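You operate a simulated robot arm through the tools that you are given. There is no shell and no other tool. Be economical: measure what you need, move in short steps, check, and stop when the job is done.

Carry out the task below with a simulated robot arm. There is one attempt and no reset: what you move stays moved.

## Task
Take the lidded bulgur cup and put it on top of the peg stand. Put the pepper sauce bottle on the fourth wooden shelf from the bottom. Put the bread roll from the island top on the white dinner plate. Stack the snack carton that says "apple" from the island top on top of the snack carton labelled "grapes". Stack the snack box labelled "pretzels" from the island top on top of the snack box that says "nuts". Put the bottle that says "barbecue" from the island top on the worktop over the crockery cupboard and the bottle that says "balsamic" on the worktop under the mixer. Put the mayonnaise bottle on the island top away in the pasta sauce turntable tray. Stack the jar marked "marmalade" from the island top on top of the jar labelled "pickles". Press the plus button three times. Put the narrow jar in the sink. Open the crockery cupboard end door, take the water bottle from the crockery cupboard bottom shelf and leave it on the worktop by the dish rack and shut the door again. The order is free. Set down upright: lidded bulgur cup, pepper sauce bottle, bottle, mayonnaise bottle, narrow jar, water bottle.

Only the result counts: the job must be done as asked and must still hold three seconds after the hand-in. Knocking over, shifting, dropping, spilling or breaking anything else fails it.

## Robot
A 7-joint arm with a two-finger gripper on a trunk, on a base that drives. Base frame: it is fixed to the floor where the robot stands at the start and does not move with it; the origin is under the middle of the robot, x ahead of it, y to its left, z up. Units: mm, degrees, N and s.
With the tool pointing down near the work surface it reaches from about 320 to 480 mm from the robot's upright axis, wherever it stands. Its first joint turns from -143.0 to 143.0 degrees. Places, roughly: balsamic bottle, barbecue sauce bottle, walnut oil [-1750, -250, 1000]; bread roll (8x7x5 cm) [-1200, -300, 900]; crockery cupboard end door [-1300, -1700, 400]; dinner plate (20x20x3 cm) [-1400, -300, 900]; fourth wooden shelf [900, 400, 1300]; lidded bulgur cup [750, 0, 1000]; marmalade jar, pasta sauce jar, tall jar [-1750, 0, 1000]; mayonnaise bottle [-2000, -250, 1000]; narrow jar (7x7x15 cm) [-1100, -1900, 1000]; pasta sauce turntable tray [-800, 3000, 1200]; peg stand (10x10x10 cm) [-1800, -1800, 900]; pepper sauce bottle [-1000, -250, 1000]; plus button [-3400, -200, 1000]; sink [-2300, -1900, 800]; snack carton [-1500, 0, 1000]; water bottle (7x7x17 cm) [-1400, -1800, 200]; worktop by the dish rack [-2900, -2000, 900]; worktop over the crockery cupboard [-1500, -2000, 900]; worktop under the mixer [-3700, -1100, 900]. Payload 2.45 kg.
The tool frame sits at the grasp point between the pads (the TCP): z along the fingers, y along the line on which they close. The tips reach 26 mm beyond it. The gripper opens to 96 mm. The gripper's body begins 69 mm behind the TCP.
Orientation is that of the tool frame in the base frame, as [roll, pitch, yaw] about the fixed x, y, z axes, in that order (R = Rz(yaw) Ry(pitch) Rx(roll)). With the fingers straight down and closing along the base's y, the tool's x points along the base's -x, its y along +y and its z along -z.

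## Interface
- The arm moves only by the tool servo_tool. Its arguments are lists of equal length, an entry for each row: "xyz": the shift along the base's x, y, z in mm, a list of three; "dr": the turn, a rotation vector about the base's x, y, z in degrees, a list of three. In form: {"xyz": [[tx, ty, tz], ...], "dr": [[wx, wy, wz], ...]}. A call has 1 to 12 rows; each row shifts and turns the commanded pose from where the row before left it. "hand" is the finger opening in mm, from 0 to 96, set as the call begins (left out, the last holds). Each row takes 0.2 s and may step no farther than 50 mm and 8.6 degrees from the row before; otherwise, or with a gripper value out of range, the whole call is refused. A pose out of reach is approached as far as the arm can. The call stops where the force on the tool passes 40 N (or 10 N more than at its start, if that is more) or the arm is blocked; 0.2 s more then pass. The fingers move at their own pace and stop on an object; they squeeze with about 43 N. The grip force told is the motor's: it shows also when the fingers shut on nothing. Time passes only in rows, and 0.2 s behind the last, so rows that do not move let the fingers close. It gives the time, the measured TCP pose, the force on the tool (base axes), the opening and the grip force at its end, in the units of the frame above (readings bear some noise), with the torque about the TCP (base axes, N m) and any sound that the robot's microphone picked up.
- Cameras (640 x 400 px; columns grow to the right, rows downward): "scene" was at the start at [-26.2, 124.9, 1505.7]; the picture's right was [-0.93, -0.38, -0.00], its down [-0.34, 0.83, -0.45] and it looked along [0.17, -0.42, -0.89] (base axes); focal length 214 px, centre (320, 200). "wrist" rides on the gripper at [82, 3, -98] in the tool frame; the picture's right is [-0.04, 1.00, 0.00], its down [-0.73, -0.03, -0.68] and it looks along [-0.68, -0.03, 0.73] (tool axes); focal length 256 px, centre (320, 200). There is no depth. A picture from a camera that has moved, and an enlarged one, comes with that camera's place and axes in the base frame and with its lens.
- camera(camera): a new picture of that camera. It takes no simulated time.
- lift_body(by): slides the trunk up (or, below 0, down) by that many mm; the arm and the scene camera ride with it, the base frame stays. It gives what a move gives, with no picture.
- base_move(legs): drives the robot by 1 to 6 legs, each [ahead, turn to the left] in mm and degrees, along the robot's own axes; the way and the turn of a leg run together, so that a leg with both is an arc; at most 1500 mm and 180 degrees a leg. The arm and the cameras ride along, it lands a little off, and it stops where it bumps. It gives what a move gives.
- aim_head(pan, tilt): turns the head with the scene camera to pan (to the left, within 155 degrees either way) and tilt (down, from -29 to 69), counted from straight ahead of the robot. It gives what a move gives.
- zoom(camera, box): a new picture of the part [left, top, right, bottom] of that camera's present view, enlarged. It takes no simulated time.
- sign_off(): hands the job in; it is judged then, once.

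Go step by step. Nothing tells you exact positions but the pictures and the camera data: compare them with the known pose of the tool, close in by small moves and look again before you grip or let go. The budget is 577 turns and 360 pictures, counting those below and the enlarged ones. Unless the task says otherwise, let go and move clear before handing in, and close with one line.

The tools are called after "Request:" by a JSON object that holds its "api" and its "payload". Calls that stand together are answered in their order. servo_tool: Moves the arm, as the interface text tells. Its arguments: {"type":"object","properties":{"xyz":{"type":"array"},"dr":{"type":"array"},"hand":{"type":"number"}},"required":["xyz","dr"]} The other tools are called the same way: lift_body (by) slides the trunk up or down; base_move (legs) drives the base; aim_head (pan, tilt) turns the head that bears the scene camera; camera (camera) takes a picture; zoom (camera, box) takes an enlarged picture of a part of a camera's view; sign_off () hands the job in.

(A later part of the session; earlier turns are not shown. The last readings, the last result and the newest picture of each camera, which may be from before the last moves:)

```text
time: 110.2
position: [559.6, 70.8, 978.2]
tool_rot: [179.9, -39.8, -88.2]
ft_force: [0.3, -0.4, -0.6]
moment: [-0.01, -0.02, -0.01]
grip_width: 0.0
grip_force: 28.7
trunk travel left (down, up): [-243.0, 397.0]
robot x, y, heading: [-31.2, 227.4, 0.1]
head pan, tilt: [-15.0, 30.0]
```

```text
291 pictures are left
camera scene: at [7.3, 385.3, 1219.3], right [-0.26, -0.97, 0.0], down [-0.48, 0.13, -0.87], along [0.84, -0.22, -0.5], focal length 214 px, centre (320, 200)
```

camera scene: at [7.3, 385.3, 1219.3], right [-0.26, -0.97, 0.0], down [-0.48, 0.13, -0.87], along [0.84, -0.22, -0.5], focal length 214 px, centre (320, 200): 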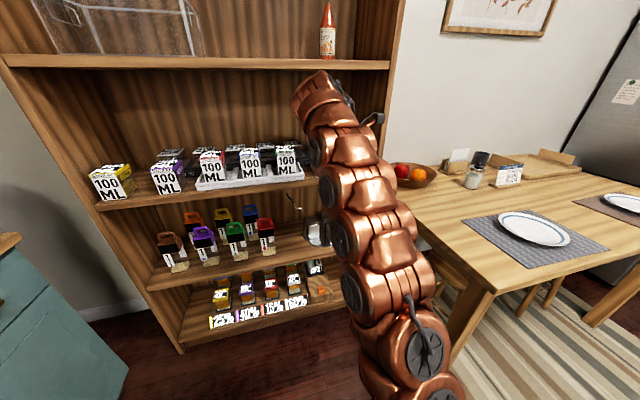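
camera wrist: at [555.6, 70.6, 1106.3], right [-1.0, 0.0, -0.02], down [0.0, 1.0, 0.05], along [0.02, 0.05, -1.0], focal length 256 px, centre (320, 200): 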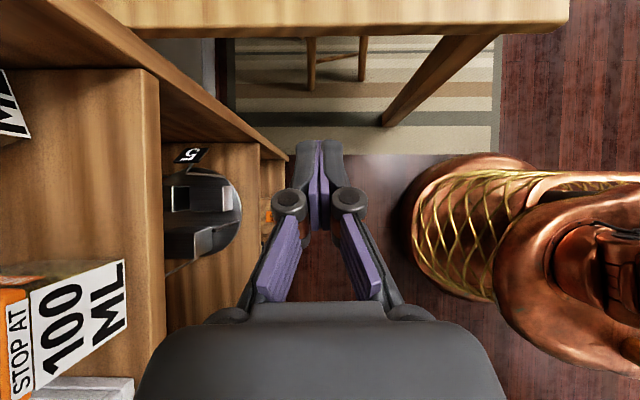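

I lower by 24 mm so the wrist clears the fourth board, and drive in.

Request:
{"api": "lift_body", "payload": {"by": -24}}

Request:
{"api": "base_move", "payload": {"legs": [[240, 0]]}}

Request:
{"api": "camera", "payload": {"camera": "wrist"}}

Request:
{"api": "camera", "payload": {"camera": "scene"}}

```text
time: 110.8
position: [559.4, 71.2, 954.8]
tool_rot: [180.0, -39.8, -88.2]
ft_force: [-1.4, 0.3, 0.4]
moment: [0.01, 0.01, 0.02]
grip_width: 0.0
grip_force: 28.6
trunk travel left (down, up): [-219.0, 421.0]
robot x, y, heading: [-28.3, 223.8, 0.2]
head pan, tilt: [-15.0, 30.0]
```

```text
time: 112.6
position: [800.7, 71.8, 955.1]
tool_rot: [-179.9, -39.8, -88.2]
ft_force: [0.4, -0.1, 0.7]
moment: [0.0, -0.01, 0.01]
grip_width: 0.0
grip_force: 29.0
trunk travel left (down, up): [-219.0, 421.0]
robot x, y, heading: [212.5, 227.8, -0.3]
head pan, tilt: [-15.0, 30.0]
```

```text
290 pictures are left
camera wrist: at [797.7, 71.3, 1082.3], right [-1.0, 0.0, -0.03], down [0.0, 1.0, 0.05], along [0.03, 0.05, -1.0], focal length 256 px, centre (320, 200)
```

wrist: 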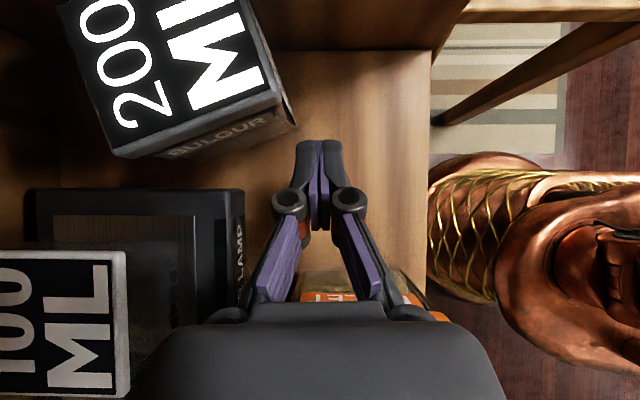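

```text
289 pictures are left
camera scene: at [248.7, 385.2, 1195.3], right [-0.26, -0.97, 0.0], down [-0.48, 0.13, -0.87], along [0.84, -0.22, -0.5], focal length 214 px, centre (320, 200)
```

scene: 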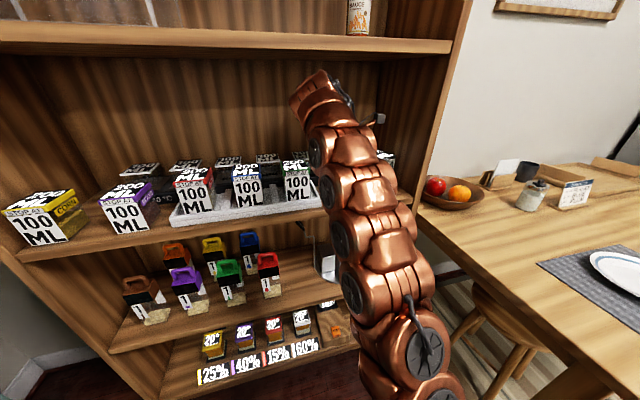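

The cup has turned about 20° (front-left corner (818, 35), back-left (883, 58)). I rotate the tool to match (azimuth -70°) and pull the tool in, so the base can come 60 mm closer.

Request:
{"api": "servo_tool", "payload": {"xyz": [[-25, 0, 0], [-25, 0, 0], [0, 0, 0]], "dr": [[0, 0, 6], [0, 0, 6], [0, 0, 6]]}}

Request:
{"api": "base_move", "payload": {"legs": [[60, 0]]}}

Request:
{"api": "servo_tool", "payload": {"xyz": [[0, 0, 0], [0, 0, 0], [0, 0, 0], [0, 0, 0]], "dr": [[0, 0, 0], [0, 0, 0], [0, 0, 0], [0, 0, 0]], "hand": 94}}

Request:
{"api": "camera", "payload": {"camera": "wrist"}}

```text
time: 113.4
position: [751.6, 71.5, 954.0]
tool_rot: [180.0, -39.6, -70.0]
ft_force: [0.4, -0.2, -0.7]
moment: [-0.03, 0.0, 0.01]
grip_width: 0.1
grip_force: 28.0
trunk travel left (down, up): [-219.0, 421.0]
robot x, y, heading: [212.0, 223.5, -0.1]
head pan, tilt: [-15.0, 30.0]
```

```text
time: 114.4
position: [810.1, 72.1, 954.6]
tool_rot: [-179.9, -39.7, -70.2]
ft_force: [-0.6, 0.3, -0.2]
moment: [0.02, 0.01, 0.01]
grip_width: 0.2
grip_force: 28.5
trunk travel left (down, up): [-219.0, 421.0]
robot x, y, heading: [268.0, 228.8, 0.1]
head pan, tilt: [-15.0, 30.0]
```

```text
time: 115.4
position: [810.7, 71.5, 954.7]
tool_rot: [-180.0, -39.8, -70.1]
ft_force: [0.4, 0.0, -0.3]
moment: [0.0, 0.01, 0.01]
grip_width: 91.7
grip_force: 0.0
trunk travel left (down, up): [-219.0, 421.0]
robot x, y, heading: [272.8, 224.2, -0.0]
head pan, tilt: [-15.0, 30.0]
```

```text
288 pictures are left
camera wrist: at [807.6, 70.9, 1082.5], right [-0.95, -0.31, -0.03], down [-0.31, 0.95, 0.05], along [0.01, 0.06, -1.0], focal length 256 px, centre (320, 200)
```

wrist: 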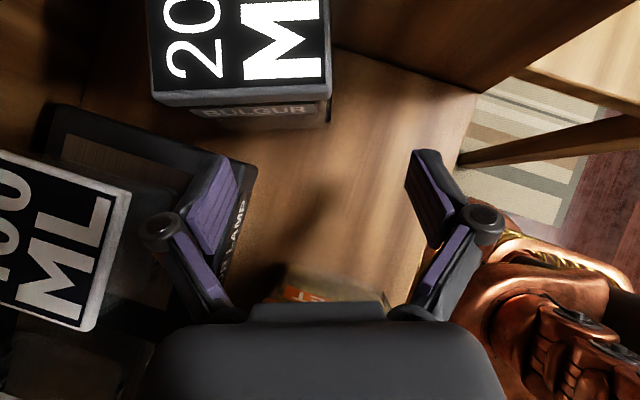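

The cup is aligned with the tool. I shift 31 mm sideways and then forward in steps.

Request:
{"api": "servo_tool", "payload": {"xyz": [[15, 5, 2], [15, 5, 0], [7, -20, 0]], "dr": [[0, 0, 0], [0, 0, 0], [0, 0, 0]]}}

Request:
{"api": "camera", "payload": {"camera": "wrist"}}

```text
time: 116.2
position: [848.5, 62.5, 957.5]
tool_rot: [-180.0, -39.8, -70.1]
ft_force: [-0.3, 0.8, -0.5]
moment: [-0.04, -0.01, 0.04]
grip_width: 93.9
grip_force: 0.0
trunk travel left (down, up): [-219.0, 421.0]
robot x, y, heading: [272.5, 227.0, -0.1]
head pan, tilt: [-15.0, 30.0]
```

```text
287 pictures are left
camera wrist: at [845.2, 61.3, 1084.7], right [-0.95, -0.31, -0.03], down [-0.31, 0.95, 0.05], along [0.01, 0.06, -1.0], focal length 256 px, centre (320, 200)
```

wrist: 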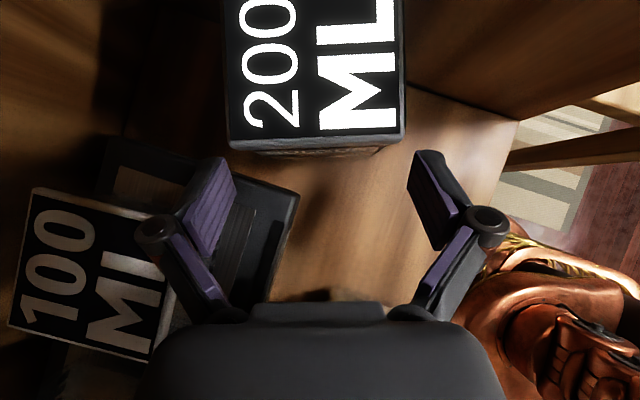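

Centred. Moving forward over the cup and down slightly.

Request:
{"api": "servo_tool", "payload": {"xyz": [[4.7, -14.3, -4], [4.7, -14.3, -5], [4, -12, -5]], "dr": [[0, 0, 0], [0, 0, 0], [0, 0, 0]]}}

Request:
{"api": "camera", "payload": {"camera": "wrist"}}

```text
time: 117.0
position: [861.6, 21.1, 943.7]
tool_rot: [-180.0, -39.8, -70.0]
ft_force: [0.3, 0.4, 0.6]
moment: [-0.02, -0.02, 0.01]
grip_width: 94.0
grip_force: 0.0
trunk travel left (down, up): [-219.0, 421.0]
robot x, y, heading: [270.7, 227.6, -0.1]
head pan, tilt: [-15.0, 30.0]
```

```text
286 pictures are left
camera wrist: at [858.3, 20.0, 1070.9], right [-0.95, -0.31, -0.03], down [-0.31, 0.95, 0.05], along [0.01, 0.06, -1.0], focal length 256 px, centre (320, 200)
```

wrist: 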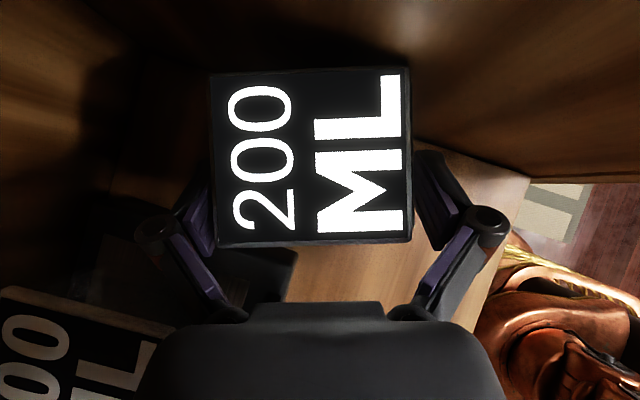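

The fingers straddle the cup front and back. I go 8 mm lower and close.

Request:
{"api": "servo_tool", "payload": {"xyz": [[0, 0, -8], [0, 0, 0]], "dr": [[0, 0, 0], [0, 0, 0]]}}

Request:
{"api": "servo_tool", "payload": {"xyz": [[0, 0, 0], [0, 0, 0], [0, 0, 0], [0, 0, 0]], "dr": [[0, 0, 0], [0, 0, 0], [0, 0, 0], [0, 0, 0]], "hand": 0}}

Request:
{"api": "camera", "payload": {"camera": "wrist"}}

```text
time: 117.6
position: [861.9, 22.0, 934.8]
tool_rot: [180.0, -39.8, -70.1]
ft_force: [-0.1, -0.5, -0.4]
moment: [-0.01, -0.01, -0.02]
grip_width: 94.2
grip_force: 0.2
trunk travel left (down, up): [-219.0, 421.0]
robot x, y, heading: [271.8, 223.5, 0.1]
head pan, tilt: [-15.0, 30.0]
```

```text
time: 118.6
position: [862.1, 22.9, 936.6]
tool_rot: [-179.8, -39.8, -70.1]
ft_force: [8.5, 14.1, 17.2]
moment: [0.14, 0.13, 0.01]
grip_width: 79.7
grip_force: 43.6
trunk travel left (down, up): [-219.0, 421.0]
robot x, y, heading: [272.4, 222.8, 0.0]
head pan, tilt: [-15.0, 30.0]
```

```text
285 pictures are left
camera wrist: at [858.6, 22.3, 1064.1], right [-0.95, -0.31, -0.03], down [-0.31, 0.95, 0.05], along [0.01, 0.06, -1.0], focal length 256 px, centre (320, 200)
```

wrist: 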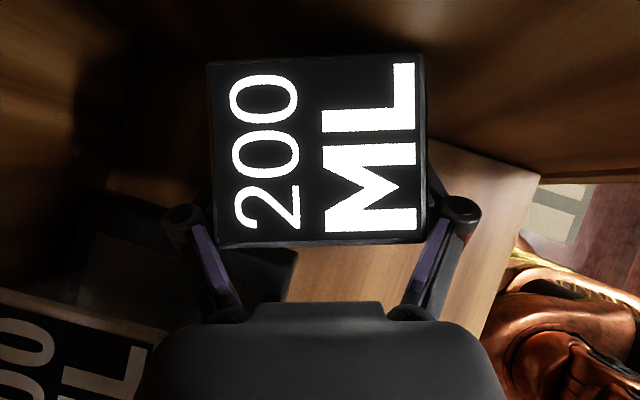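

Held at 80 mm. Lifting a little and moving off the wall.

Request:
{"api": "servo_tool", "payload": {"xyz": [[0, 0, 8], [-2, 5, 8], [-5, 8, 8]], "dr": [[0, 0, 0], [0, 0, 0], [0, 0, 0]]}}

Request:
{"api": "camera", "payload": {"camera": "wrist"}}

```text
time: 119.4
position: [855.1, 34.3, 958.3]
tool_rot: [179.8, -39.7, -70.1]
ft_force: [-0.1, -0.4, -1.6]
moment: [0.04, 0.0, 0.01]
grip_width: 79.8
grip_force: 42.9
trunk travel left (down, up): [-219.0, 421.0]
robot x, y, heading: [273.4, 226.6, 0.3]
head pan, tilt: [-15.0, 30.0]
```

```text
284 pictures are left
camera wrist: at [851.3, 32.6, 1086.0], right [-0.95, -0.31, -0.02], down [-0.31, 0.95, 0.05], along [0.01, 0.06, -1.0], focal length 256 px, centre (320, 200)
```

wrist: 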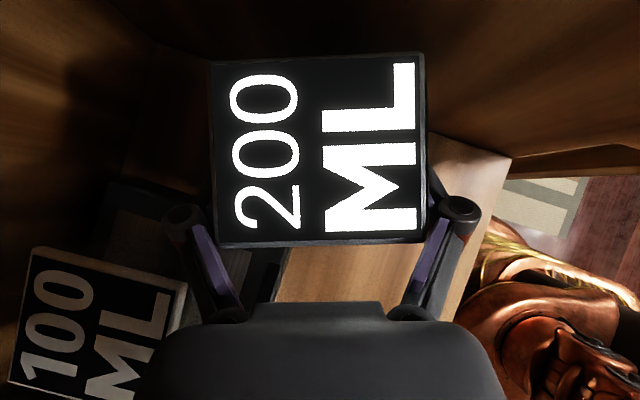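

The cup is up. I back straight out of the shelf.

Request:
{"api": "base_move", "payload": {"legs": [[-330, 0]]}}

Request:
{"api": "zoom", "payload": {"camera": "scene", "box": [160, 60, 480, 260]}}

Request:
{"api": "camera", "payload": {"camera": "wrist"}}

```text
time: 121.6
position: [528.7, 35.0, 959.1]
tool_rot: [180.0, -39.8, -70.1]
ft_force: [0.7, -0.1, -1.9]
moment: [0.0, 0.01, 0.05]
grip_width: 79.3
grip_force: 42.6
trunk travel left (down, up): [-219.0, 421.0]
robot x, y, heading: [-51.5, 225.2, 0.2]
head pan, tilt: [-15.0, 30.0]
```

```text
2.00 times, centred on (320, 160) of scene
camera zoom: at [-18.5, 384.9, 1195.3], right [-0.26, -0.97, 0.0], down [-0.48, 0.13, -0.87], along [0.84, -0.22, -0.5], focal length 429 px, centre (320, 280)
```

zoom: 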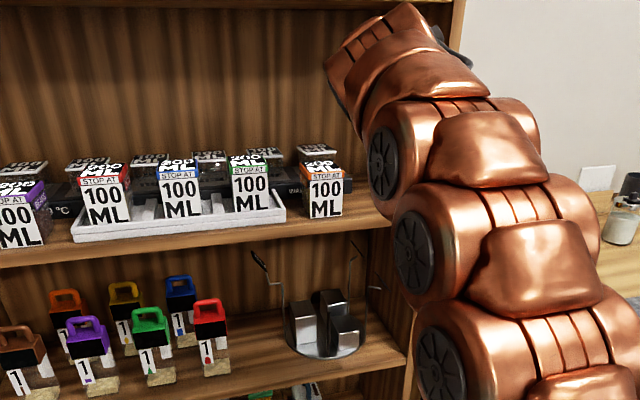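

```text
282 pictures are left
camera wrist: at [524.7, 33.3, 1086.6], right [-0.95, -0.31, -0.03], down [-0.31, 0.95, 0.05], along [0.01, 0.06, -1.0], focal length 256 px, centre (320, 200)
```

wrist: 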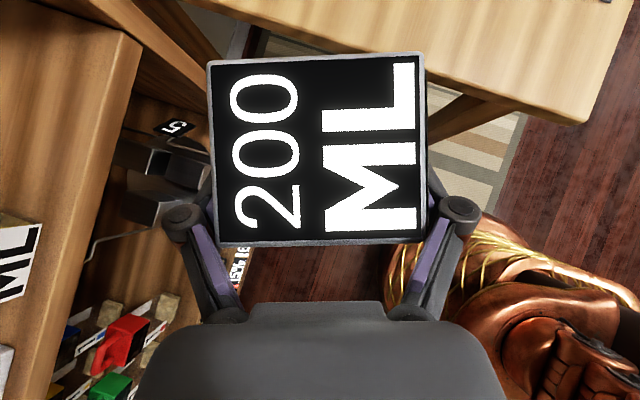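

The cup is out and the shelf is tidy. I raise a bit and drive round the island's east end into the south corridor.

Request:
{"api": "lift_body", "payload": {"by": 80}}

Request:
{"api": "base_move", "payload": {"legs": [[0, -115], [1290, 0], [0, -65]]}}

Request:
{"api": "aim_head", "payload": {"pan": 50, "tilt": 30}}

Request:
{"api": "camera", "payload": {"camera": "scene"}}

```text
time: 122.7
position: [528.8, 35.2, 1039.6]
tool_rot: [180.0, -39.8, -70.1]
ft_force: [0.2, 0.7, -2.7]
moment: [0.02, 0.03, -0.01]
grip_width: 79.7
grip_force: 42.9
trunk travel left (down, up): [-299.0, 341.0]
robot x, y, heading: [-53.1, 222.9, 0.1]
head pan, tilt: [-15.0, 30.0]
```

```text
time: 136.8
position: [-1178.8, -763.4, 1038.4]
tool_rot: [179.9, -39.8, 110.6]
ft_force: [0.5, 0.2, -1.4]
moment: [-0.03, -0.02, -0.04]
grip_width: 79.4
grip_force: 42.5
trunk travel left (down, up): [-299.0, 341.0]
robot x, y, heading: [-593.4, -946.7, -179.5]
head pan, tilt: [-15.0, 30.0]
```

```text
time: 138.2
position: [-1179.0, -763.2, 1039.6]
tool_rot: [180.0, -39.8, 110.5]
ft_force: [0.4, 0.4, -0.7]
moment: [0.0, 0.01, 0.0]
grip_width: 79.4
grip_force: 43.1
trunk travel left (down, up): [-299.0, 341.0]
robot x, y, heading: [-594.2, -948.7, -179.2]
head pan, tilt: [50.0, 30.0]
```

```text
281 pictures are left
camera scene: at [-598.7, -1197.7, 1275.3], right [-0.77, 0.63, 0.0], down [0.32, 0.39, -0.87], along [-0.55, -0.67, -0.5], focal length 214 px, centre (320, 200)
```

scene: 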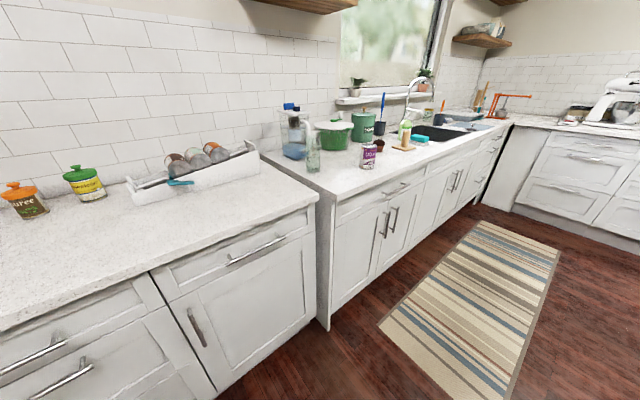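

I see the narrow glass jar at the worktop's near end. I drive further along to find the peg stand.

Request:
{"api": "base_move", "payload": {"legs": [[900, 0]]}}

Request:
{"api": "aim_head", "payload": {"pan": 85, "tilt": 35}}

Request:
{"api": "camera", "payload": {"camera": "scene"}}

Request:
{"api": "zoom", "payload": {"camera": "scene", "box": [160, 80, 480, 280]}}

```text
time: 143.0
position: [-2084.2, -780.3, 1039.5]
tool_rot: [-180.0, -39.8, 110.8]
ft_force: [-0.1, -0.1, -1.4]
moment: [-0.04, 0.01, 0.01]
grip_width: 79.4
grip_force: 43.0
trunk travel left (down, up): [-299.0, 341.0]
robot x, y, heading: [-1499.9, -963.0, -179.4]
head pan, tilt: [50.0, 30.0]
```

```text
time: 144.0
position: [-2084.6, -780.5, 1040.0]
tool_rot: [-180.0, -39.8, 110.9]
ft_force: [0.5, 0.1, -2.3]
moment: [-0.03, -0.02, 0.03]
grip_width: 79.4
grip_force: 43.1
trunk travel left (down, up): [-299.0, 341.0]
robot x, y, heading: [-1496.2, -960.2, -179.0]
head pan, tilt: [85.0, 35.0]
```

```text
280 pictures are left
camera scene: at [-1449.3, -1228.4, 1267.5], right [-1.0, 0.07, 0.0], down [0.04, 0.57, -0.82], along [-0.06, -0.82, -0.57], focal length 214 px, centre (320, 200)
```

scene: 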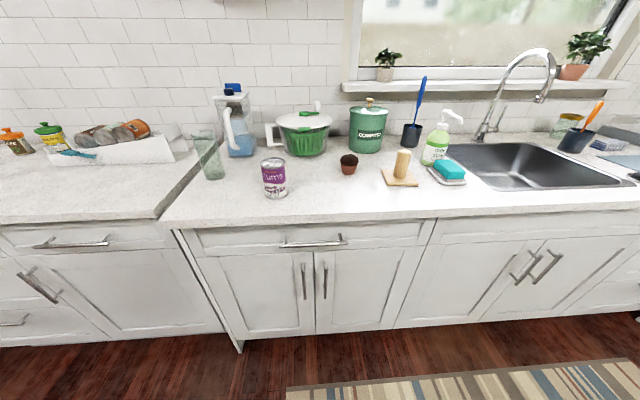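

```text
2.00 times, centred on (320, 180) of scene
camera zoom: at [-1449.3, -1228.4, 1267.5], right [-1.0, 0.07, 0.0], down [0.04, 0.57, -0.82], along [-0.06, -0.82, -0.57], focal length 429 px, centre (320, 240)
```

zoom: 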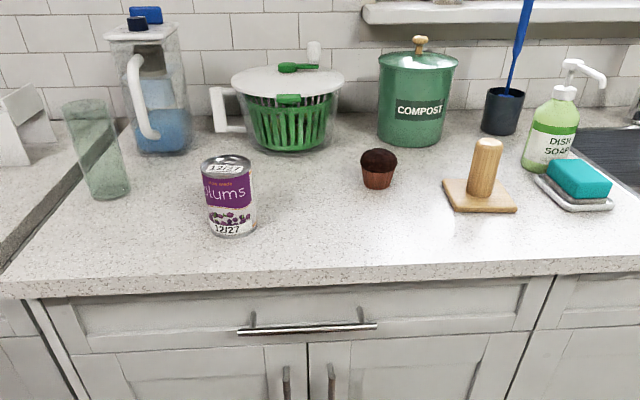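

The peg stand (base with a round post) is at about (-1778, -1878), its top near z 990. I turn towards it and approach, staying short for a check.

Request:
{"api": "base_move", "payload": {"legs": [[0, 69], [240, 0], [0, 20]]}}

Request:
{"api": "aim_head", "payload": {"pan": -10, "tilt": 35}}

Request:
{"api": "camera", "payload": {"camera": "scene"}}

Request:
{"api": "camera", "payload": {"camera": "wrist"}}

```text
time: 149.8
position: [-1766.6, -1767.7, 1038.5]
tool_rot: [-180.0, -39.8, -160.0]
ft_force: [0.1, -0.7, -2.0]
moment: [0.02, -0.01, 0.01]
grip_width: 79.4
grip_force: 42.9
trunk travel left (down, up): [-299.0, 341.0]
robot x, y, heading: [-1576.1, -1187.1, -89.9]
head pan, tilt: [85.0, 35.0]
```

```text
time: 151.5
position: [-1767.5, -1768.4, 1038.2]
tool_rot: [179.9, -39.8, -160.0]
ft_force: [-0.4, -0.3, -2.5]
moment: [0.01, -0.04, 0.01]
grip_width: 79.4
grip_force: 43.1
trunk travel left (down, up): [-299.0, 341.0]
robot x, y, heading: [-1576.3, -1184.0, -89.8]
head pan, tilt: [-10.0, 35.0]
```

```text
278 pictures are left
camera scene: at [-1410.7, -1219.5, 1267.5], right [-0.99, 0.17, 0.0], down [0.1, 0.57, -0.82], along [-0.14, -0.81, -0.57], focal length 214 px, centre (320, 200)
```

scene: 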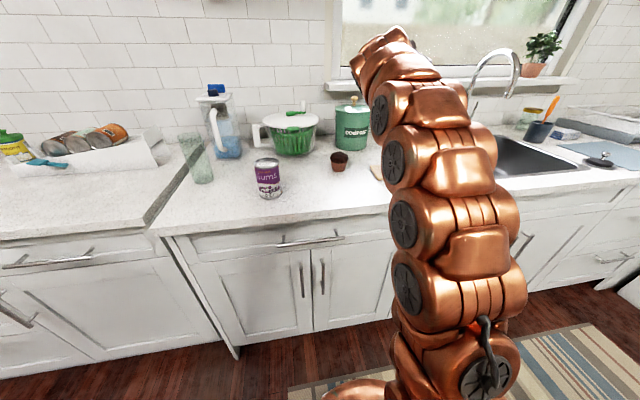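

```text
277 pictures are left
camera wrist: at [-1768.9, -1765.9, 1166.2], right [-0.31, 0.95, -0.02], down [0.95, 0.31, 0.05], along [0.06, -0.01, -1.0], focal length 256 px, centre (320, 200)
```

wrist: 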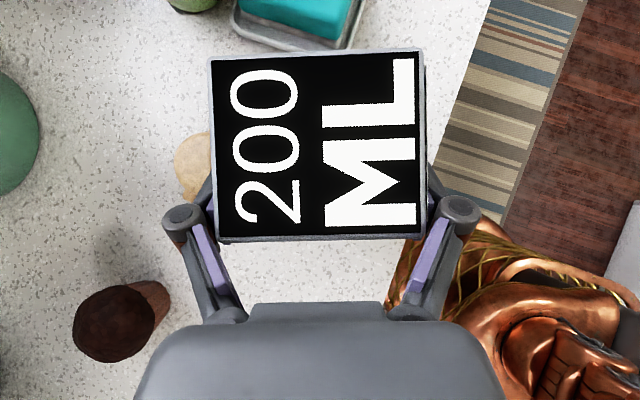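

The peg top shows just left of the cup in the wrist view. I move the cup aside to see the stand fully.

Request:
{"api": "servo_tool", "payload": {"xyz": [[-13, 38, 0], [-13, 38, 0]], "dr": [[0, 0, 0], [0, 0, 0]]}}

Request:
{"api": "camera", "payload": {"camera": "wrist"}}

```text
time: 152.1
position: [-1792.7, -1692.1, 1038.6]
tool_rot: [180.0, -39.8, -160.0]
ft_force: [0.1, -1.0, -2.6]
moment: [0.06, -0.02, 0.01]
grip_width: 79.3
grip_force: 43.4
trunk travel left (down, up): [-299.0, 341.0]
robot x, y, heading: [-1576.2, -1187.0, -89.9]
head pan, tilt: [-10.0, 35.0]
```

```text
276 pictures are left
camera wrist: at [-1794.3, -1689.8, 1166.2], right [-0.31, 0.95, -0.03], down [0.95, 0.31, 0.05], along [0.06, -0.01, -1.0], focal length 256 px, centre (320, 200)
```

wrist: 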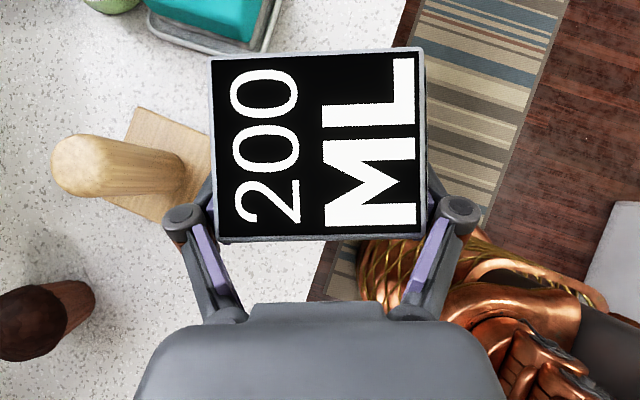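

Peg axis at about (-1757, -1848), top z≈1000; the cup's middle is 16 mm ahead of the TCP. I raise the cup, move the base up and bring it over the peg.

Request:
{"api": "lift_body", "payload": {"by": 90}}

Request:
{"api": "base_move", "payload": {"legs": [[90, 0]]}}

Request:
{"api": "camera", "payload": {"camera": "wrist"}}

```text
time: 153.4
position: [-1792.4, -1692.2, 1128.3]
tool_rot: [179.9, -39.8, -159.9]
ft_force: [-0.6, 1.2, -1.4]
moment: [0.02, -0.04, -0.01]
grip_width: 79.4
grip_force: 42.8
trunk travel left (down, up): [-389.0, 251.0]
robot x, y, heading: [-1576.7, -1183.4, -90.0]
head pan, tilt: [-10.0, 35.0]
```

```text
time: 154.5
position: [-1791.4, -1783.2, 1128.2]
tool_rot: [179.9, -39.9, -160.0]
ft_force: [-0.9, -0.3, -1.7]
moment: [0.01, -0.04, -0.01]
grip_width: 79.5
grip_force: 43.0
trunk travel left (down, up): [-389.0, 251.0]
robot x, y, heading: [-1577.8, -1274.5, -90.1]
head pan, tilt: [-10.0, 35.0]
```

```text
275 pictures are left
camera wrist: at [-1794.0, -1781.1, 1256.3], right [-0.31, 0.95, -0.03], down [0.95, 0.31, 0.05], along [0.06, -0.01, -1.0], focal length 256 px, centre (320, 200)
```

wrist: 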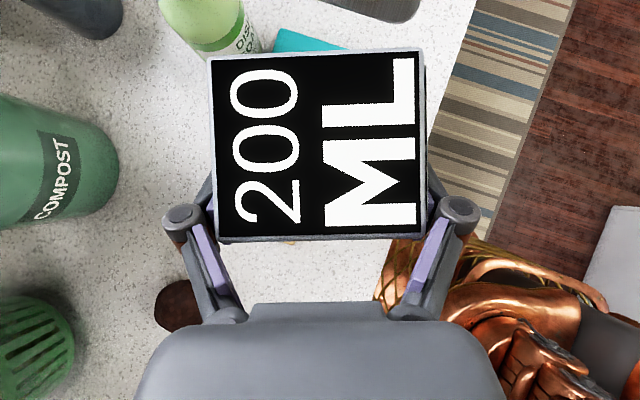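

Request:
{"api": "servo_tool", "payload": {"xyz": [[25, -30, 0], [24.7, -29.8, 0]], "dr": [[0, 0, 0], [0, 0, 0]]}}

Request:
{"api": "camera", "payload": {"camera": "scene"}}

```text
time: 155.1
position: [-1743.0, -1843.1, 1129.1]
tool_rot: [-180.0, -39.8, -160.1]
ft_force: [-1.0, -0.1, -1.3]
moment: [0.02, -0.08, 0.01]
grip_width: 79.5
grip_force: 42.8
trunk travel left (down, up): [-389.0, 251.0]
robot x, y, heading: [-1578.4, -1276.4, -89.7]
head pan, tilt: [-10.0, 35.0]
```

```text
274 pictures are left
camera scene: at [-1410.8, -1310.1, 1357.6], right [-0.99, 0.17, 0.0], down [0.1, 0.56, -0.82], along [-0.14, -0.81, -0.57], focal length 214 px, centre (320, 200)
```

scene: 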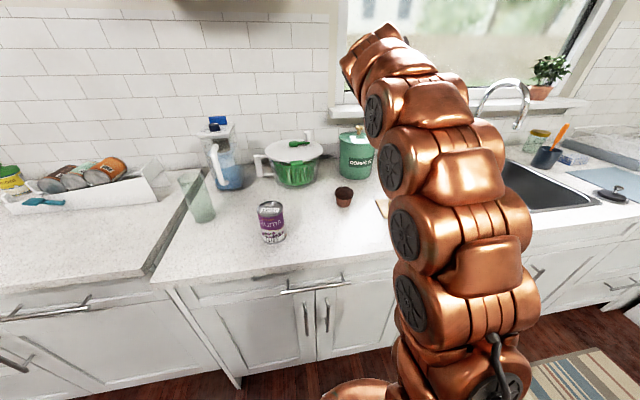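

The arm hides the cup, so I lower carefully and watch the force for contact with the peg.

Request:
{"api": "servo_tool", "payload": {"xyz": [[0, 0, -10], [0, 0, -10], [0, 0, -8], [0, 0, -4], [0, 0, -4]], "dr": [[0, 0, 0], [0, 0, 0], [0, 0, 0], [0, 0, 0], [0, 0, 0]]}}

Request:
{"api": "servo_tool", "payload": {"xyz": [[0, 0, -2], [0, 0, -2], [0, 0, -2], [0, 0, -2]], "dr": [[0, 0, 0], [0, 0, 0], [0, 0, 0], [0, 0, 0]]}}

```text
time: 156.3
position: [-1743.2, -1844.3, 1092.4]
tool_rot: [180.0, -39.8, -159.9]
ft_force: [-0.8, 0.7, -2.5]
moment: [0.03, 0.0, -0.02]
grip_width: 79.4
grip_force: 42.5
trunk travel left (down, up): [-389.0, 251.0]
robot x, y, heading: [-1577.0, -1278.4, -89.9]
head pan, tilt: [-10.0, 35.0]
```

```text
time: 157.3
position: [-1742.6, -1843.8, 1085.7]
tool_rot: [180.0, -39.9, -160.1]
ft_force: [-1.1, -0.3, -1.2]
moment: [-0.03, -0.02, -0.02]
grip_width: 79.2
grip_force: 42.8
trunk travel left (down, up): [-389.0, 251.0]
robot x, y, heading: [-1577.6, -1280.0, -89.7]
head pan, tilt: [-10.0, 35.0]
```

Request:
{"api": "servo_tool", "payload": {"xyz": [[0, 0, -3], [0, 0, -3], [0, 0, -3]], "dr": [[0, 0, 0], [0, 0, 0], [0, 0, 0]]}}

Request:
{"api": "servo_tool", "payload": {"xyz": [[0, 0, -3], [0, 0, -3], [0, 0, -3]], "dr": [[0, 0, 0], [0, 0, 0], [0, 0, 0]]}}

```text
time: 158.1
position: [-1742.6, -1843.5, 1075.0]
tool_rot: [179.9, -39.7, -160.0]
ft_force: [-0.2, -0.6, -1.0]
moment: [-0.01, -0.01, 0.01]
grip_width: 79.2
grip_force: 42.8
trunk travel left (down, up): [-389.0, 251.0]
robot x, y, heading: [-1579.9, -1278.1, -89.7]
head pan, tilt: [-10.0, 35.0]
```

```text
time: 158.9
position: [-1742.2, -1843.6, 1068.3]
tool_rot: [-180.0, -39.9, -160.1]
ft_force: [0.0, -0.7, 1.7]
moment: [-0.05, 0.09, -0.01]
grip_width: 79.4
grip_force: 42.8
trunk travel left (down, up): [-389.0, 251.0]
robot x, y, heading: [-1576.3, -1276.0, -89.8]
head pan, tilt: [-10.0, 35.0]
```

Contact begins at TCP z≈1068. One more millimetre, then I check.

Request:
{"api": "servo_tool", "payload": {"xyz": [[0, 0, -1.5], [0, 0, 0]], "dr": [[0, 0, 0], [0, 0, 0]]}}

Request:
{"api": "camera", "payload": {"camera": "wrist"}}

```text
time: 159.5
position: [-1742.6, -1844.3, 1066.7]
tool_rot: [-179.8, -39.9, -160.1]
ft_force: [1.4, -1.5, 16.3]
moment: [-0.06, 0.22, 0.01]
grip_width: 79.4
grip_force: 43.3
trunk travel left (down, up): [-389.0, 251.0]
robot x, y, heading: [-1576.4, -1276.6, -89.9]
head pan, tilt: [-10.0, 35.0]
```

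```text
273 pictures are left
camera wrist: at [-1743.8, -1840.5, 1194.6], right [-0.31, 0.95, -0.03], down [0.95, 0.31, 0.05], along [0.06, -0.01, -1.0], focal length 256 px, centre (320, 200)
```

wrist: 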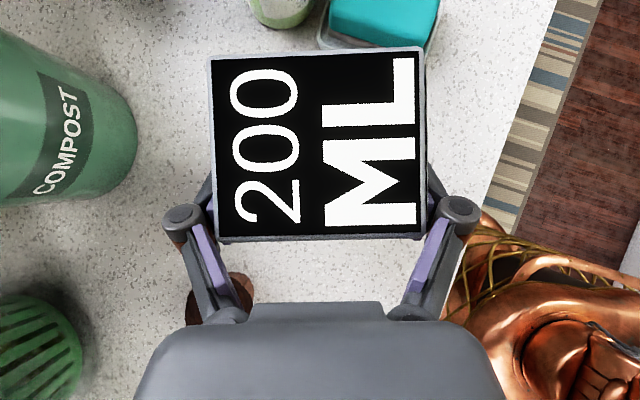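

The moment shows the peg pressing 14 mm ahead of the TCP, right under the cup's middle. I ease up 1 mm and open.

Request:
{"api": "servo_tool", "payload": {"xyz": [[0, 0, 0.8], [0, 0, 0]], "dr": [[0, 0, 0], [0, 0, 0]]}}

Request:
{"api": "servo_tool", "payload": {"xyz": [[0, 0, 0], [0, 0, 0], [0, 0, 0]], "dr": [[0, 0, 0], [0, 0, 0], [0, 0, 0]], "hand": 96}}

Request:
{"api": "camera", "payload": {"camera": "wrist"}}

```text
time: 160.1
position: [-1743.6, -1844.8, 1066.3]
tool_rot: [-179.9, -40.0, -160.1]
ft_force: [-0.6, -3.7, 18.3]
moment: [-0.29, 0.33, 0.1]
grip_width: 79.1
grip_force: 42.9
trunk travel left (down, up): [-389.0, 251.0]
robot x, y, heading: [-1578.7, -1276.2, -89.9]
head pan, tilt: [-10.0, 35.0]
```

```text
time: 160.9
position: [-1741.8, -1844.5, 1064.9]
tool_rot: [179.9, -39.7, -160.0]
ft_force: [0.2, 0.4, 0.2]
moment: [-0.01, 0.0, -0.03]
grip_width: 95.9
grip_force: 0.0
trunk travel left (down, up): [-389.0, 251.0]
robot x, y, heading: [-1579.4, -1276.6, -89.6]
head pan, tilt: [-10.0, 35.0]
```

```text
272 pictures are left
camera wrist: at [-1744.2, -1841.0, 1193.4], right [-0.31, 0.95, -0.02], down [0.95, 0.31, 0.05], along [0.06, -0.01, -1.0], focal length 256 px, centre (320, 200)
```

wrist: 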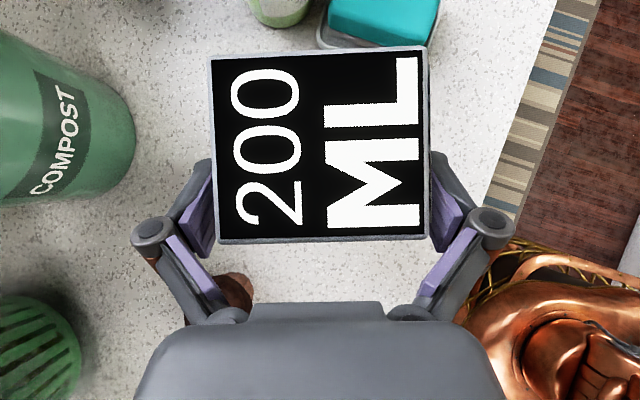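

The cup stands free on the peg. I back out along the tool axis.

Request:
{"api": "servo_tool", "payload": {"xyz": [[6, 2.2, 7.7], [12, 4.4, 15], [18, 6.6, 23], [24, 9, 30], [24, 9, 30]], "dr": [[0, 0, 0], [0, 0, 0], [0, 0, 0], [0, 0, 0], [0, 0, 0]]}}

Request:
{"api": "camera", "payload": {"camera": "wrist"}}

```text
time: 162.1
position: [-1657.9, -1811.1, 1172.2]
tool_rot: [-180.0, -39.8, -160.1]
ft_force: [0.1, 0.3, -0.6]
moment: [-0.01, 0.01, 0.02]
grip_width: 96.0
grip_force: 0.1
trunk travel left (down, up): [-389.0, 251.0]
robot x, y, heading: [-1576.9, -1278.3, -89.6]
head pan, tilt: [-10.0, 35.0]
```

```text
271 pictures are left
camera wrist: at [-1659.8, -1808.9, 1299.9], right [-0.31, 0.95, -0.03], down [0.95, 0.31, 0.05], along [0.06, -0.01, -1.0], focal length 256 px, centre (320, 200)
```

wrist: 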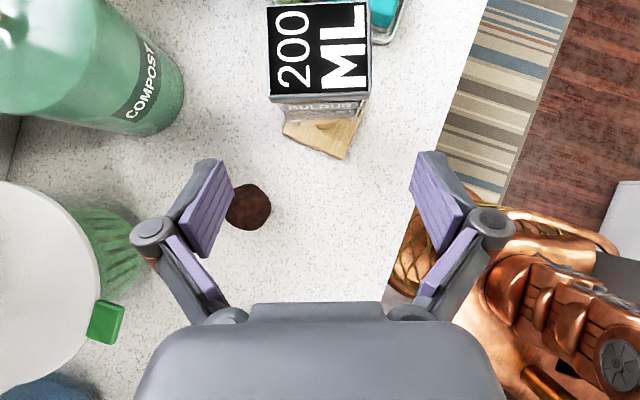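

The bulgur cup stands on the peg stand. Next the narrow jar: I turn the tool to point straight ahead, 50° down.

Request:
{"api": "servo_tool", "payload": {"xyz": [[0, 0, 0], [0, 0, 0], [0, 0, 0], [0, 0, 0], [0, 0, 0], [0, 0, 0], [0, 0, 0], [0, 0, 0], [0, 0, 0]], "dr": [[0, 0, 7.8], [0, 0, 7.8], [0, 0, 7.8], [0, 0, 7.8], [0, 0, 7.8], [0, 0, 7.8], [0, 0, 7.8], [0, 0, 7.8], [0, 0, 7.8]]}}

Request:
{"api": "aim_head", "payload": {"pan": 10, "tilt": 40}}

Request:
{"api": "camera", "payload": {"camera": "scene"}}

```text
time: 164.1
position: [-1658.5, -1812.6, 1171.6]
tool_rot: [179.8, -39.7, -89.7]
ft_force: [1.1, 0.7, -0.6]
moment: [0.01, 0.01, 0.0]
grip_width: 96.0
grip_force: 0.1
trunk travel left (down, up): [-389.0, 251.0]
robot x, y, heading: [-1579.3, -1277.7, -90.1]
head pan, tilt: [-10.0, 35.0]
```

```text
time: 164.9
position: [-1657.9, -1811.2, 1171.5]
tool_rot: [179.9, -39.8, -90.0]
ft_force: [-0.3, 0.4, 0.9]
moment: [0.0, -0.01, -0.02]
grip_width: 95.8
grip_force: 0.0
trunk travel left (down, up): [-389.0, 251.0]
robot x, y, heading: [-1579.1, -1278.2, -90.1]
head pan, tilt: [10.0, 40.0]
```

```text
270 pictures are left
camera scene: at [-1380.5, -1307.5, 1350.0], right [-0.98, -0.18, 0.0], down [-0.11, 0.63, -0.77], along [0.13, -0.75, -0.64], focal length 214 px, centre (320, 200)
```

scene: 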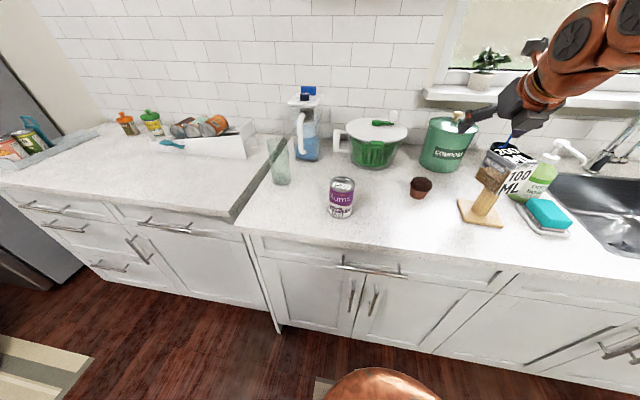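

The cup is nicely on the peg. I drive east to stand in front of the narrow jar at about (-1124, -1925).

Request:
{"api": "base_move", "payload": {"legs": [[-220, 0], [0, 90], [530, 0], [0, -90], [120, 0]]}}

Request:
{"api": "camera", "payload": {"camera": "wrist"}}

Request:
{"api": "camera", "payload": {"camera": "scene"}}

```text
time: 177.7
position: [-1134.3, -1723.2, 1172.2]
tool_rot: [180.0, -39.8, -90.7]
ft_force: [-0.1, 0.0, 0.1]
moment: [0.01, -0.02, 0.0]
grip_width: 96.2
grip_force: 0.0
trunk travel left (down, up): [-389.0, 251.0]
robot x, y, heading: [-1045.8, -1186.8, -90.5]
head pan, tilt: [10.0, 40.0]
```

```text
269 pictures are left
camera wrist: at [-1138.6, -1723.4, 1298.9], right [-1.0, 0.04, -0.03], down [0.04, 1.0, 0.05], along [0.03, 0.05, -1.0], focal length 256 px, centre (320, 200)
```

wrist: 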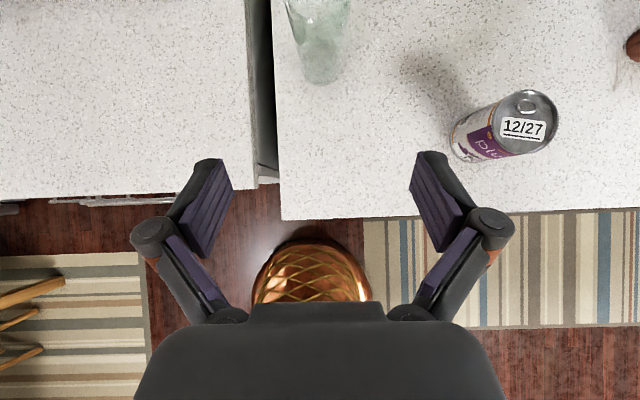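

```text
268 pictures are left
camera scene: at [-849.1, -1222.1, 1350.0], right [-0.99, -0.16, 0.0], down [-0.1, 0.63, -0.77], along [0.12, -0.76, -0.64], focal length 214 px, centre (320, 200)
```

scene: 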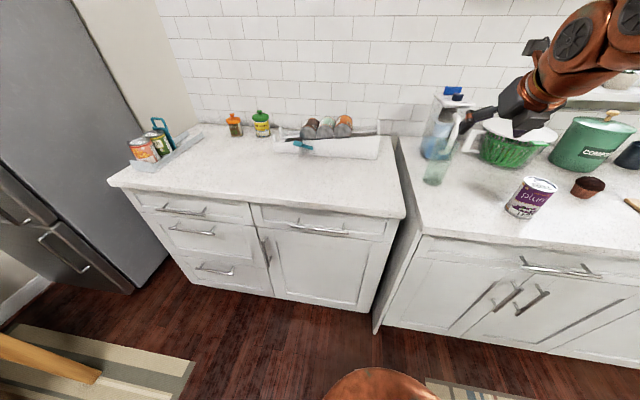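

The jar stands at about (-1137, -1910). I lower the trunk 160 mm, then close in.

Request:
{"api": "lift_body", "payload": {"by": -162}}

Request:
{"api": "base_move", "payload": {"legs": [[100, 0]]}}

Request:
{"api": "camera", "payload": {"camera": "wrist"}}

```text
time: 179.6
position: [-1135.7, -1722.9, 1009.5]
tool_rot: [-180.0, -39.9, -90.7]
ft_force: [-0.4, 0.7, -0.5]
moment: [-0.04, 0.0, 0.0]
grip_width: 95.8
grip_force: 0.0
trunk travel left (down, up): [-227.0, 413.0]
robot x, y, heading: [-1045.2, -1189.7, -90.7]
head pan, tilt: [10.0, 40.0]
```

```text
time: 180.7
position: [-1135.8, -1824.7, 1010.0]
tool_rot: [-180.0, -39.7, -90.7]
ft_force: [0.0, -0.3, 0.3]
moment: [0.01, 0.0, 0.04]
grip_width: 96.0
grip_force: 0.2
trunk travel left (down, up): [-227.0, 413.0]
robot x, y, heading: [-1043.6, -1289.5, -90.7]
head pan, tilt: [10.0, 40.0]
```

```text
267 pictures are left
camera wrist: at [-1139.9, -1824.1, 1137.0], right [-1.0, 0.04, -0.03], down [0.04, 1.0, 0.05], along [0.03, 0.05, -1.0], focal length 256 px, centre (320, 200)
```

wrist: 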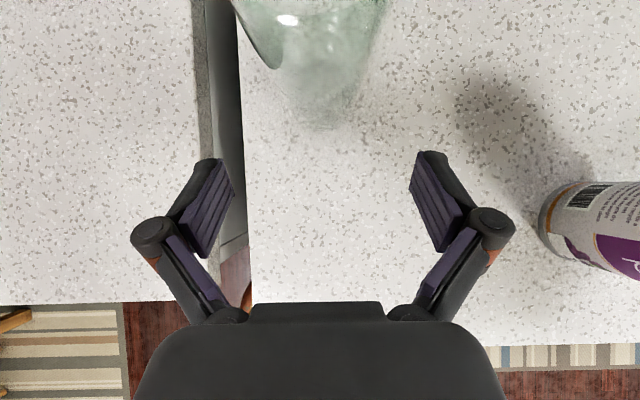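

Request:
{"api": "servo_tool", "payload": {"xyz": [[0, -27, 0], [0, -27, 0], [0, -25, 0]], "dr": [[0, 0, 0], [0, 0, 0], [0, 0, 0]]}}

Request:
{"api": "camera", "payload": {"camera": "wrist"}}

```text
time: 181.5
position: [-1133.6, -1903.4, 1006.9]
tool_rot: [179.8, -39.6, -90.5]
ft_force: [3.2, -0.2, -0.1]
moment: [0.04, 0.21, -0.16]
grip_width: 95.9
grip_force: 0.1
trunk travel left (down, up): [-227.0, 413.0]
robot x, y, heading: [-1046.7, -1287.7, -90.6]
head pan, tilt: [10.0, 40.0]
```

```text
266 pictures are left
camera wrist: at [-1137.1, -1904.2, 1135.3], right [-1.0, 0.04, -0.02], down [0.04, 1.0, 0.06], along [0.03, 0.05, -1.0], focal length 256 px, centre (320, 200)
```

wrist: 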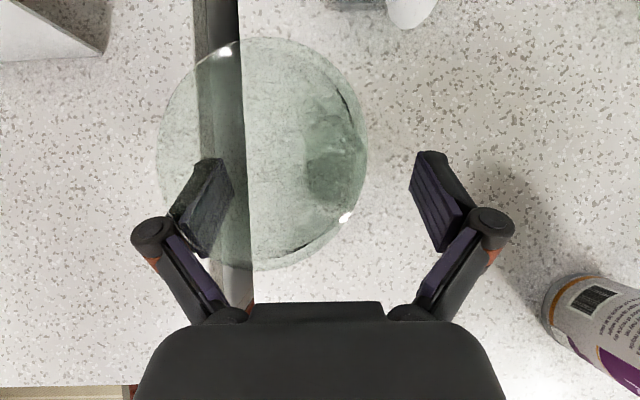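

The jar's rim looks offset against its base — it may be leaning on the left finger. I look closer before doing anything.

Request:
{"api": "zoom", "payload": {"camera": "wrist", "box": [130, 20, 450, 220]}}

Request:
{"api": "zoom", "payload": {"camera": "scene", "box": [340, 60, 540, 185]}}

```text
2.00 times, centred on (290, 120) of wrist
camera zoom: at [-1137.1, -1904.2, 1135.3], right [-1.0, 0.04, -0.02], down [0.04, 1.0, 0.06], along [0.03, 0.05, -1.0], focal length 512 px, centre (380, 360)
```

zoom: 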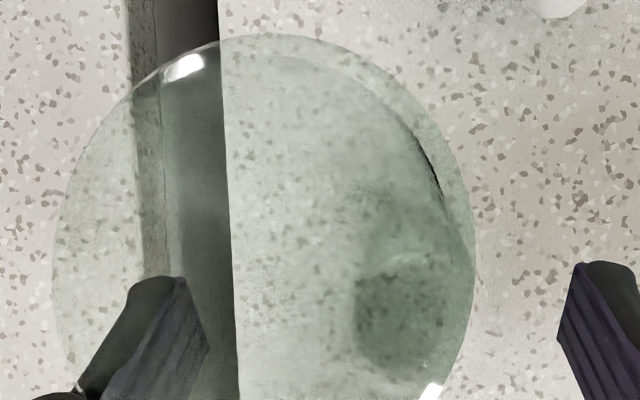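

```text
3.20 times, centred on (440, 122) of scene
camera zoom: at [-848.4, -1323.4, 1187.6], right [-0.99, -0.16, 0.0], down [-0.11, 0.63, -0.77], along [0.12, -0.76, -0.64], focal length 686 px, centre (-64, 448)
```

zoom: 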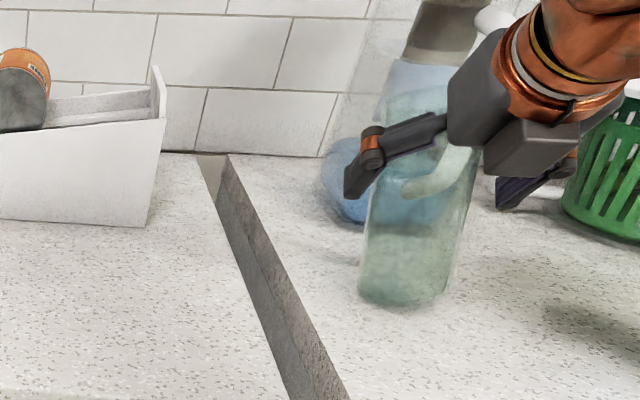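

The jar leans about 8° on the left finger. I close the fingers gradually to right it.

Request:
{"api": "servo_tool", "payload": {"xyz": [[0, 0, 0], [0, 0, 0]], "dr": [[0, 0, 0], [0, 0, 0]], "hand": 86}}

Request:
{"api": "camera", "payload": {"camera": "wrist"}}

```text
time: 182.1
position: [-1137.3, -1902.8, 1008.1]
tool_rot: [-180.0, -39.7, -90.8]
ft_force: [-1.0, -0.1, 0.0]
moment: [-0.01, -0.03, 0.03]
grip_width: 86.2
grip_force: 0.4
trunk travel left (down, up): [-227.0, 413.0]
robot x, y, heading: [-1047.6, -1290.2, -91.0]
head pan, tilt: [10.0, 40.0]
```

```text
263 pictures are left
camera wrist: at [-1140.3, -1903.2, 1136.4], right [-1.0, 0.04, -0.03], down [0.04, 1.0, 0.05], along [0.03, 0.05, -1.0], focal length 256 px, centre (320, 200)
```

wrist: 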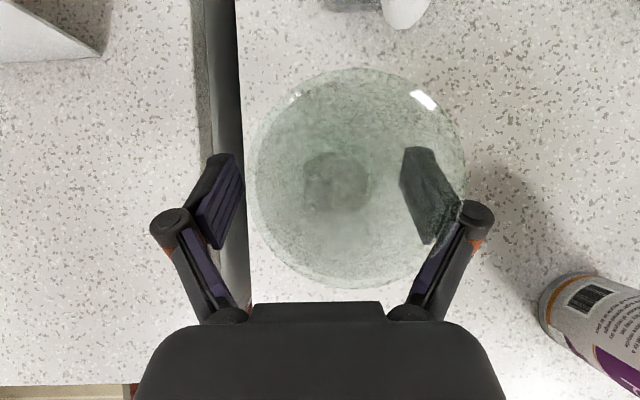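

It has come back upright between the fingers. Closing fully now.

Request:
{"api": "servo_tool", "payload": {"xyz": [[0, 0, 0], [0, 0, 0], [0, 0, 0]], "dr": [[0, 0, 0], [0, 0, 0], [0, 0, 0]], "hand": 0}}

Request:
{"api": "camera", "payload": {"camera": "wrist"}}

```text
time: 182.9
position: [-1136.3, -1903.4, 1008.9]
tool_rot: [179.9, -39.9, -90.9]
ft_force: [0.0, -0.2, 1.2]
moment: [0.01, -0.08, 0.03]
grip_width: 62.7
grip_force: 42.5
trunk travel left (down, up): [-227.0, 413.0]
robot x, y, heading: [-1044.7, -1287.3, -90.7]
head pan, tilt: [10.0, 40.0]
```

```text
262 pictures are left
camera wrist: at [-1140.3, -1903.0, 1136.6], right [-1.0, 0.04, -0.03], down [0.04, 1.0, 0.05], along [0.03, 0.05, -1.0], focal length 256 px, centre (320, 200)
```

wrist: 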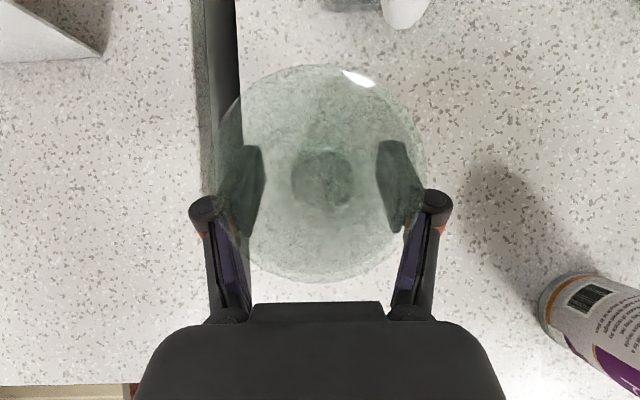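

The jar is held upright. I lift it, back away and drive to the sink.

Request:
{"api": "lift_body", "payload": {"by": 170}}

Request:
{"api": "base_move", "payload": {"legs": [[-250, 0], [0, -90], [1040, 0], [0, 90]]}}

Request:
{"api": "aim_head", "payload": {"pan": -5, "tilt": 40}}

Request:
{"api": "camera", "payload": {"camera": "scene"}}

Request:
{"api": "camera", "payload": {"camera": "wrist"}}

```text
time: 184.9
position: [-1135.8, -1903.4, 1178.8]
tool_rot: [180.0, -39.8, -90.7]
ft_force: [-0.4, 0.4, -1.2]
moment: [-0.02, -0.01, 0.01]
grip_width: 62.2
grip_force: 43.0
trunk travel left (down, up): [-397.0, 243.0]
robot x, y, heading: [-1045.2, -1288.1, -90.9]
head pan, tilt: [10.0, 40.0]
```

```text
time: 199.3
position: [-2158.9, -1642.7, 1178.2]
tool_rot: [180.0, -39.7, -90.3]
ft_force: [-0.4, -0.2, -2.0]
moment: [0.03, 0.0, 0.03]
grip_width: 61.9
grip_force: 42.9
trunk travel left (down, up): [-397.0, 243.0]
robot x, y, heading: [-2073.0, -1029.7, -90.4]
head pan, tilt: [10.0, 40.0]
```

```text
time: 200.0
position: [-2159.3, -1643.6, 1179.4]
tool_rot: [179.9, -39.7, -90.4]
ft_force: [0.1, -0.3, -1.8]
moment: [0.0, -0.02, -0.01]
grip_width: 62.0
grip_force: 43.1
trunk travel left (down, up): [-397.0, 243.0]
robot x, y, heading: [-2078.2, -1029.0, -90.1]
head pan, tilt: [-5.0, 40.0]
```

```text
261 pictures are left
camera scene: at [-1899.7, -1062.8, 1358.0], right [-1.0, 0.09, 0.0], down [0.06, 0.64, -0.77], along [-0.07, -0.76, -0.64], focal length 214 px, centre (320, 200)
```

scene: 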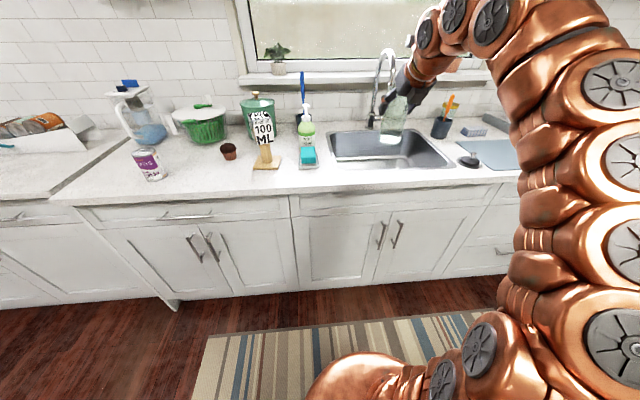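

```text
260 pictures are left
camera wrist: at [-2163.0, -1644.3, 1306.3], right [-1.0, 0.04, -0.03], down [0.03, 1.0, 0.05], along [0.03, 0.05, -1.0], focal length 256 px, centre (320, 200)
```

wrist: 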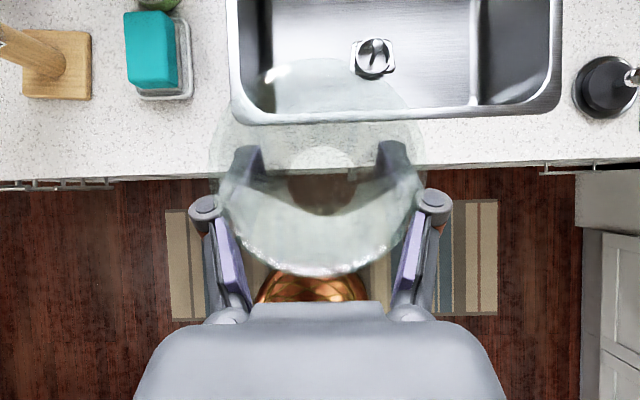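

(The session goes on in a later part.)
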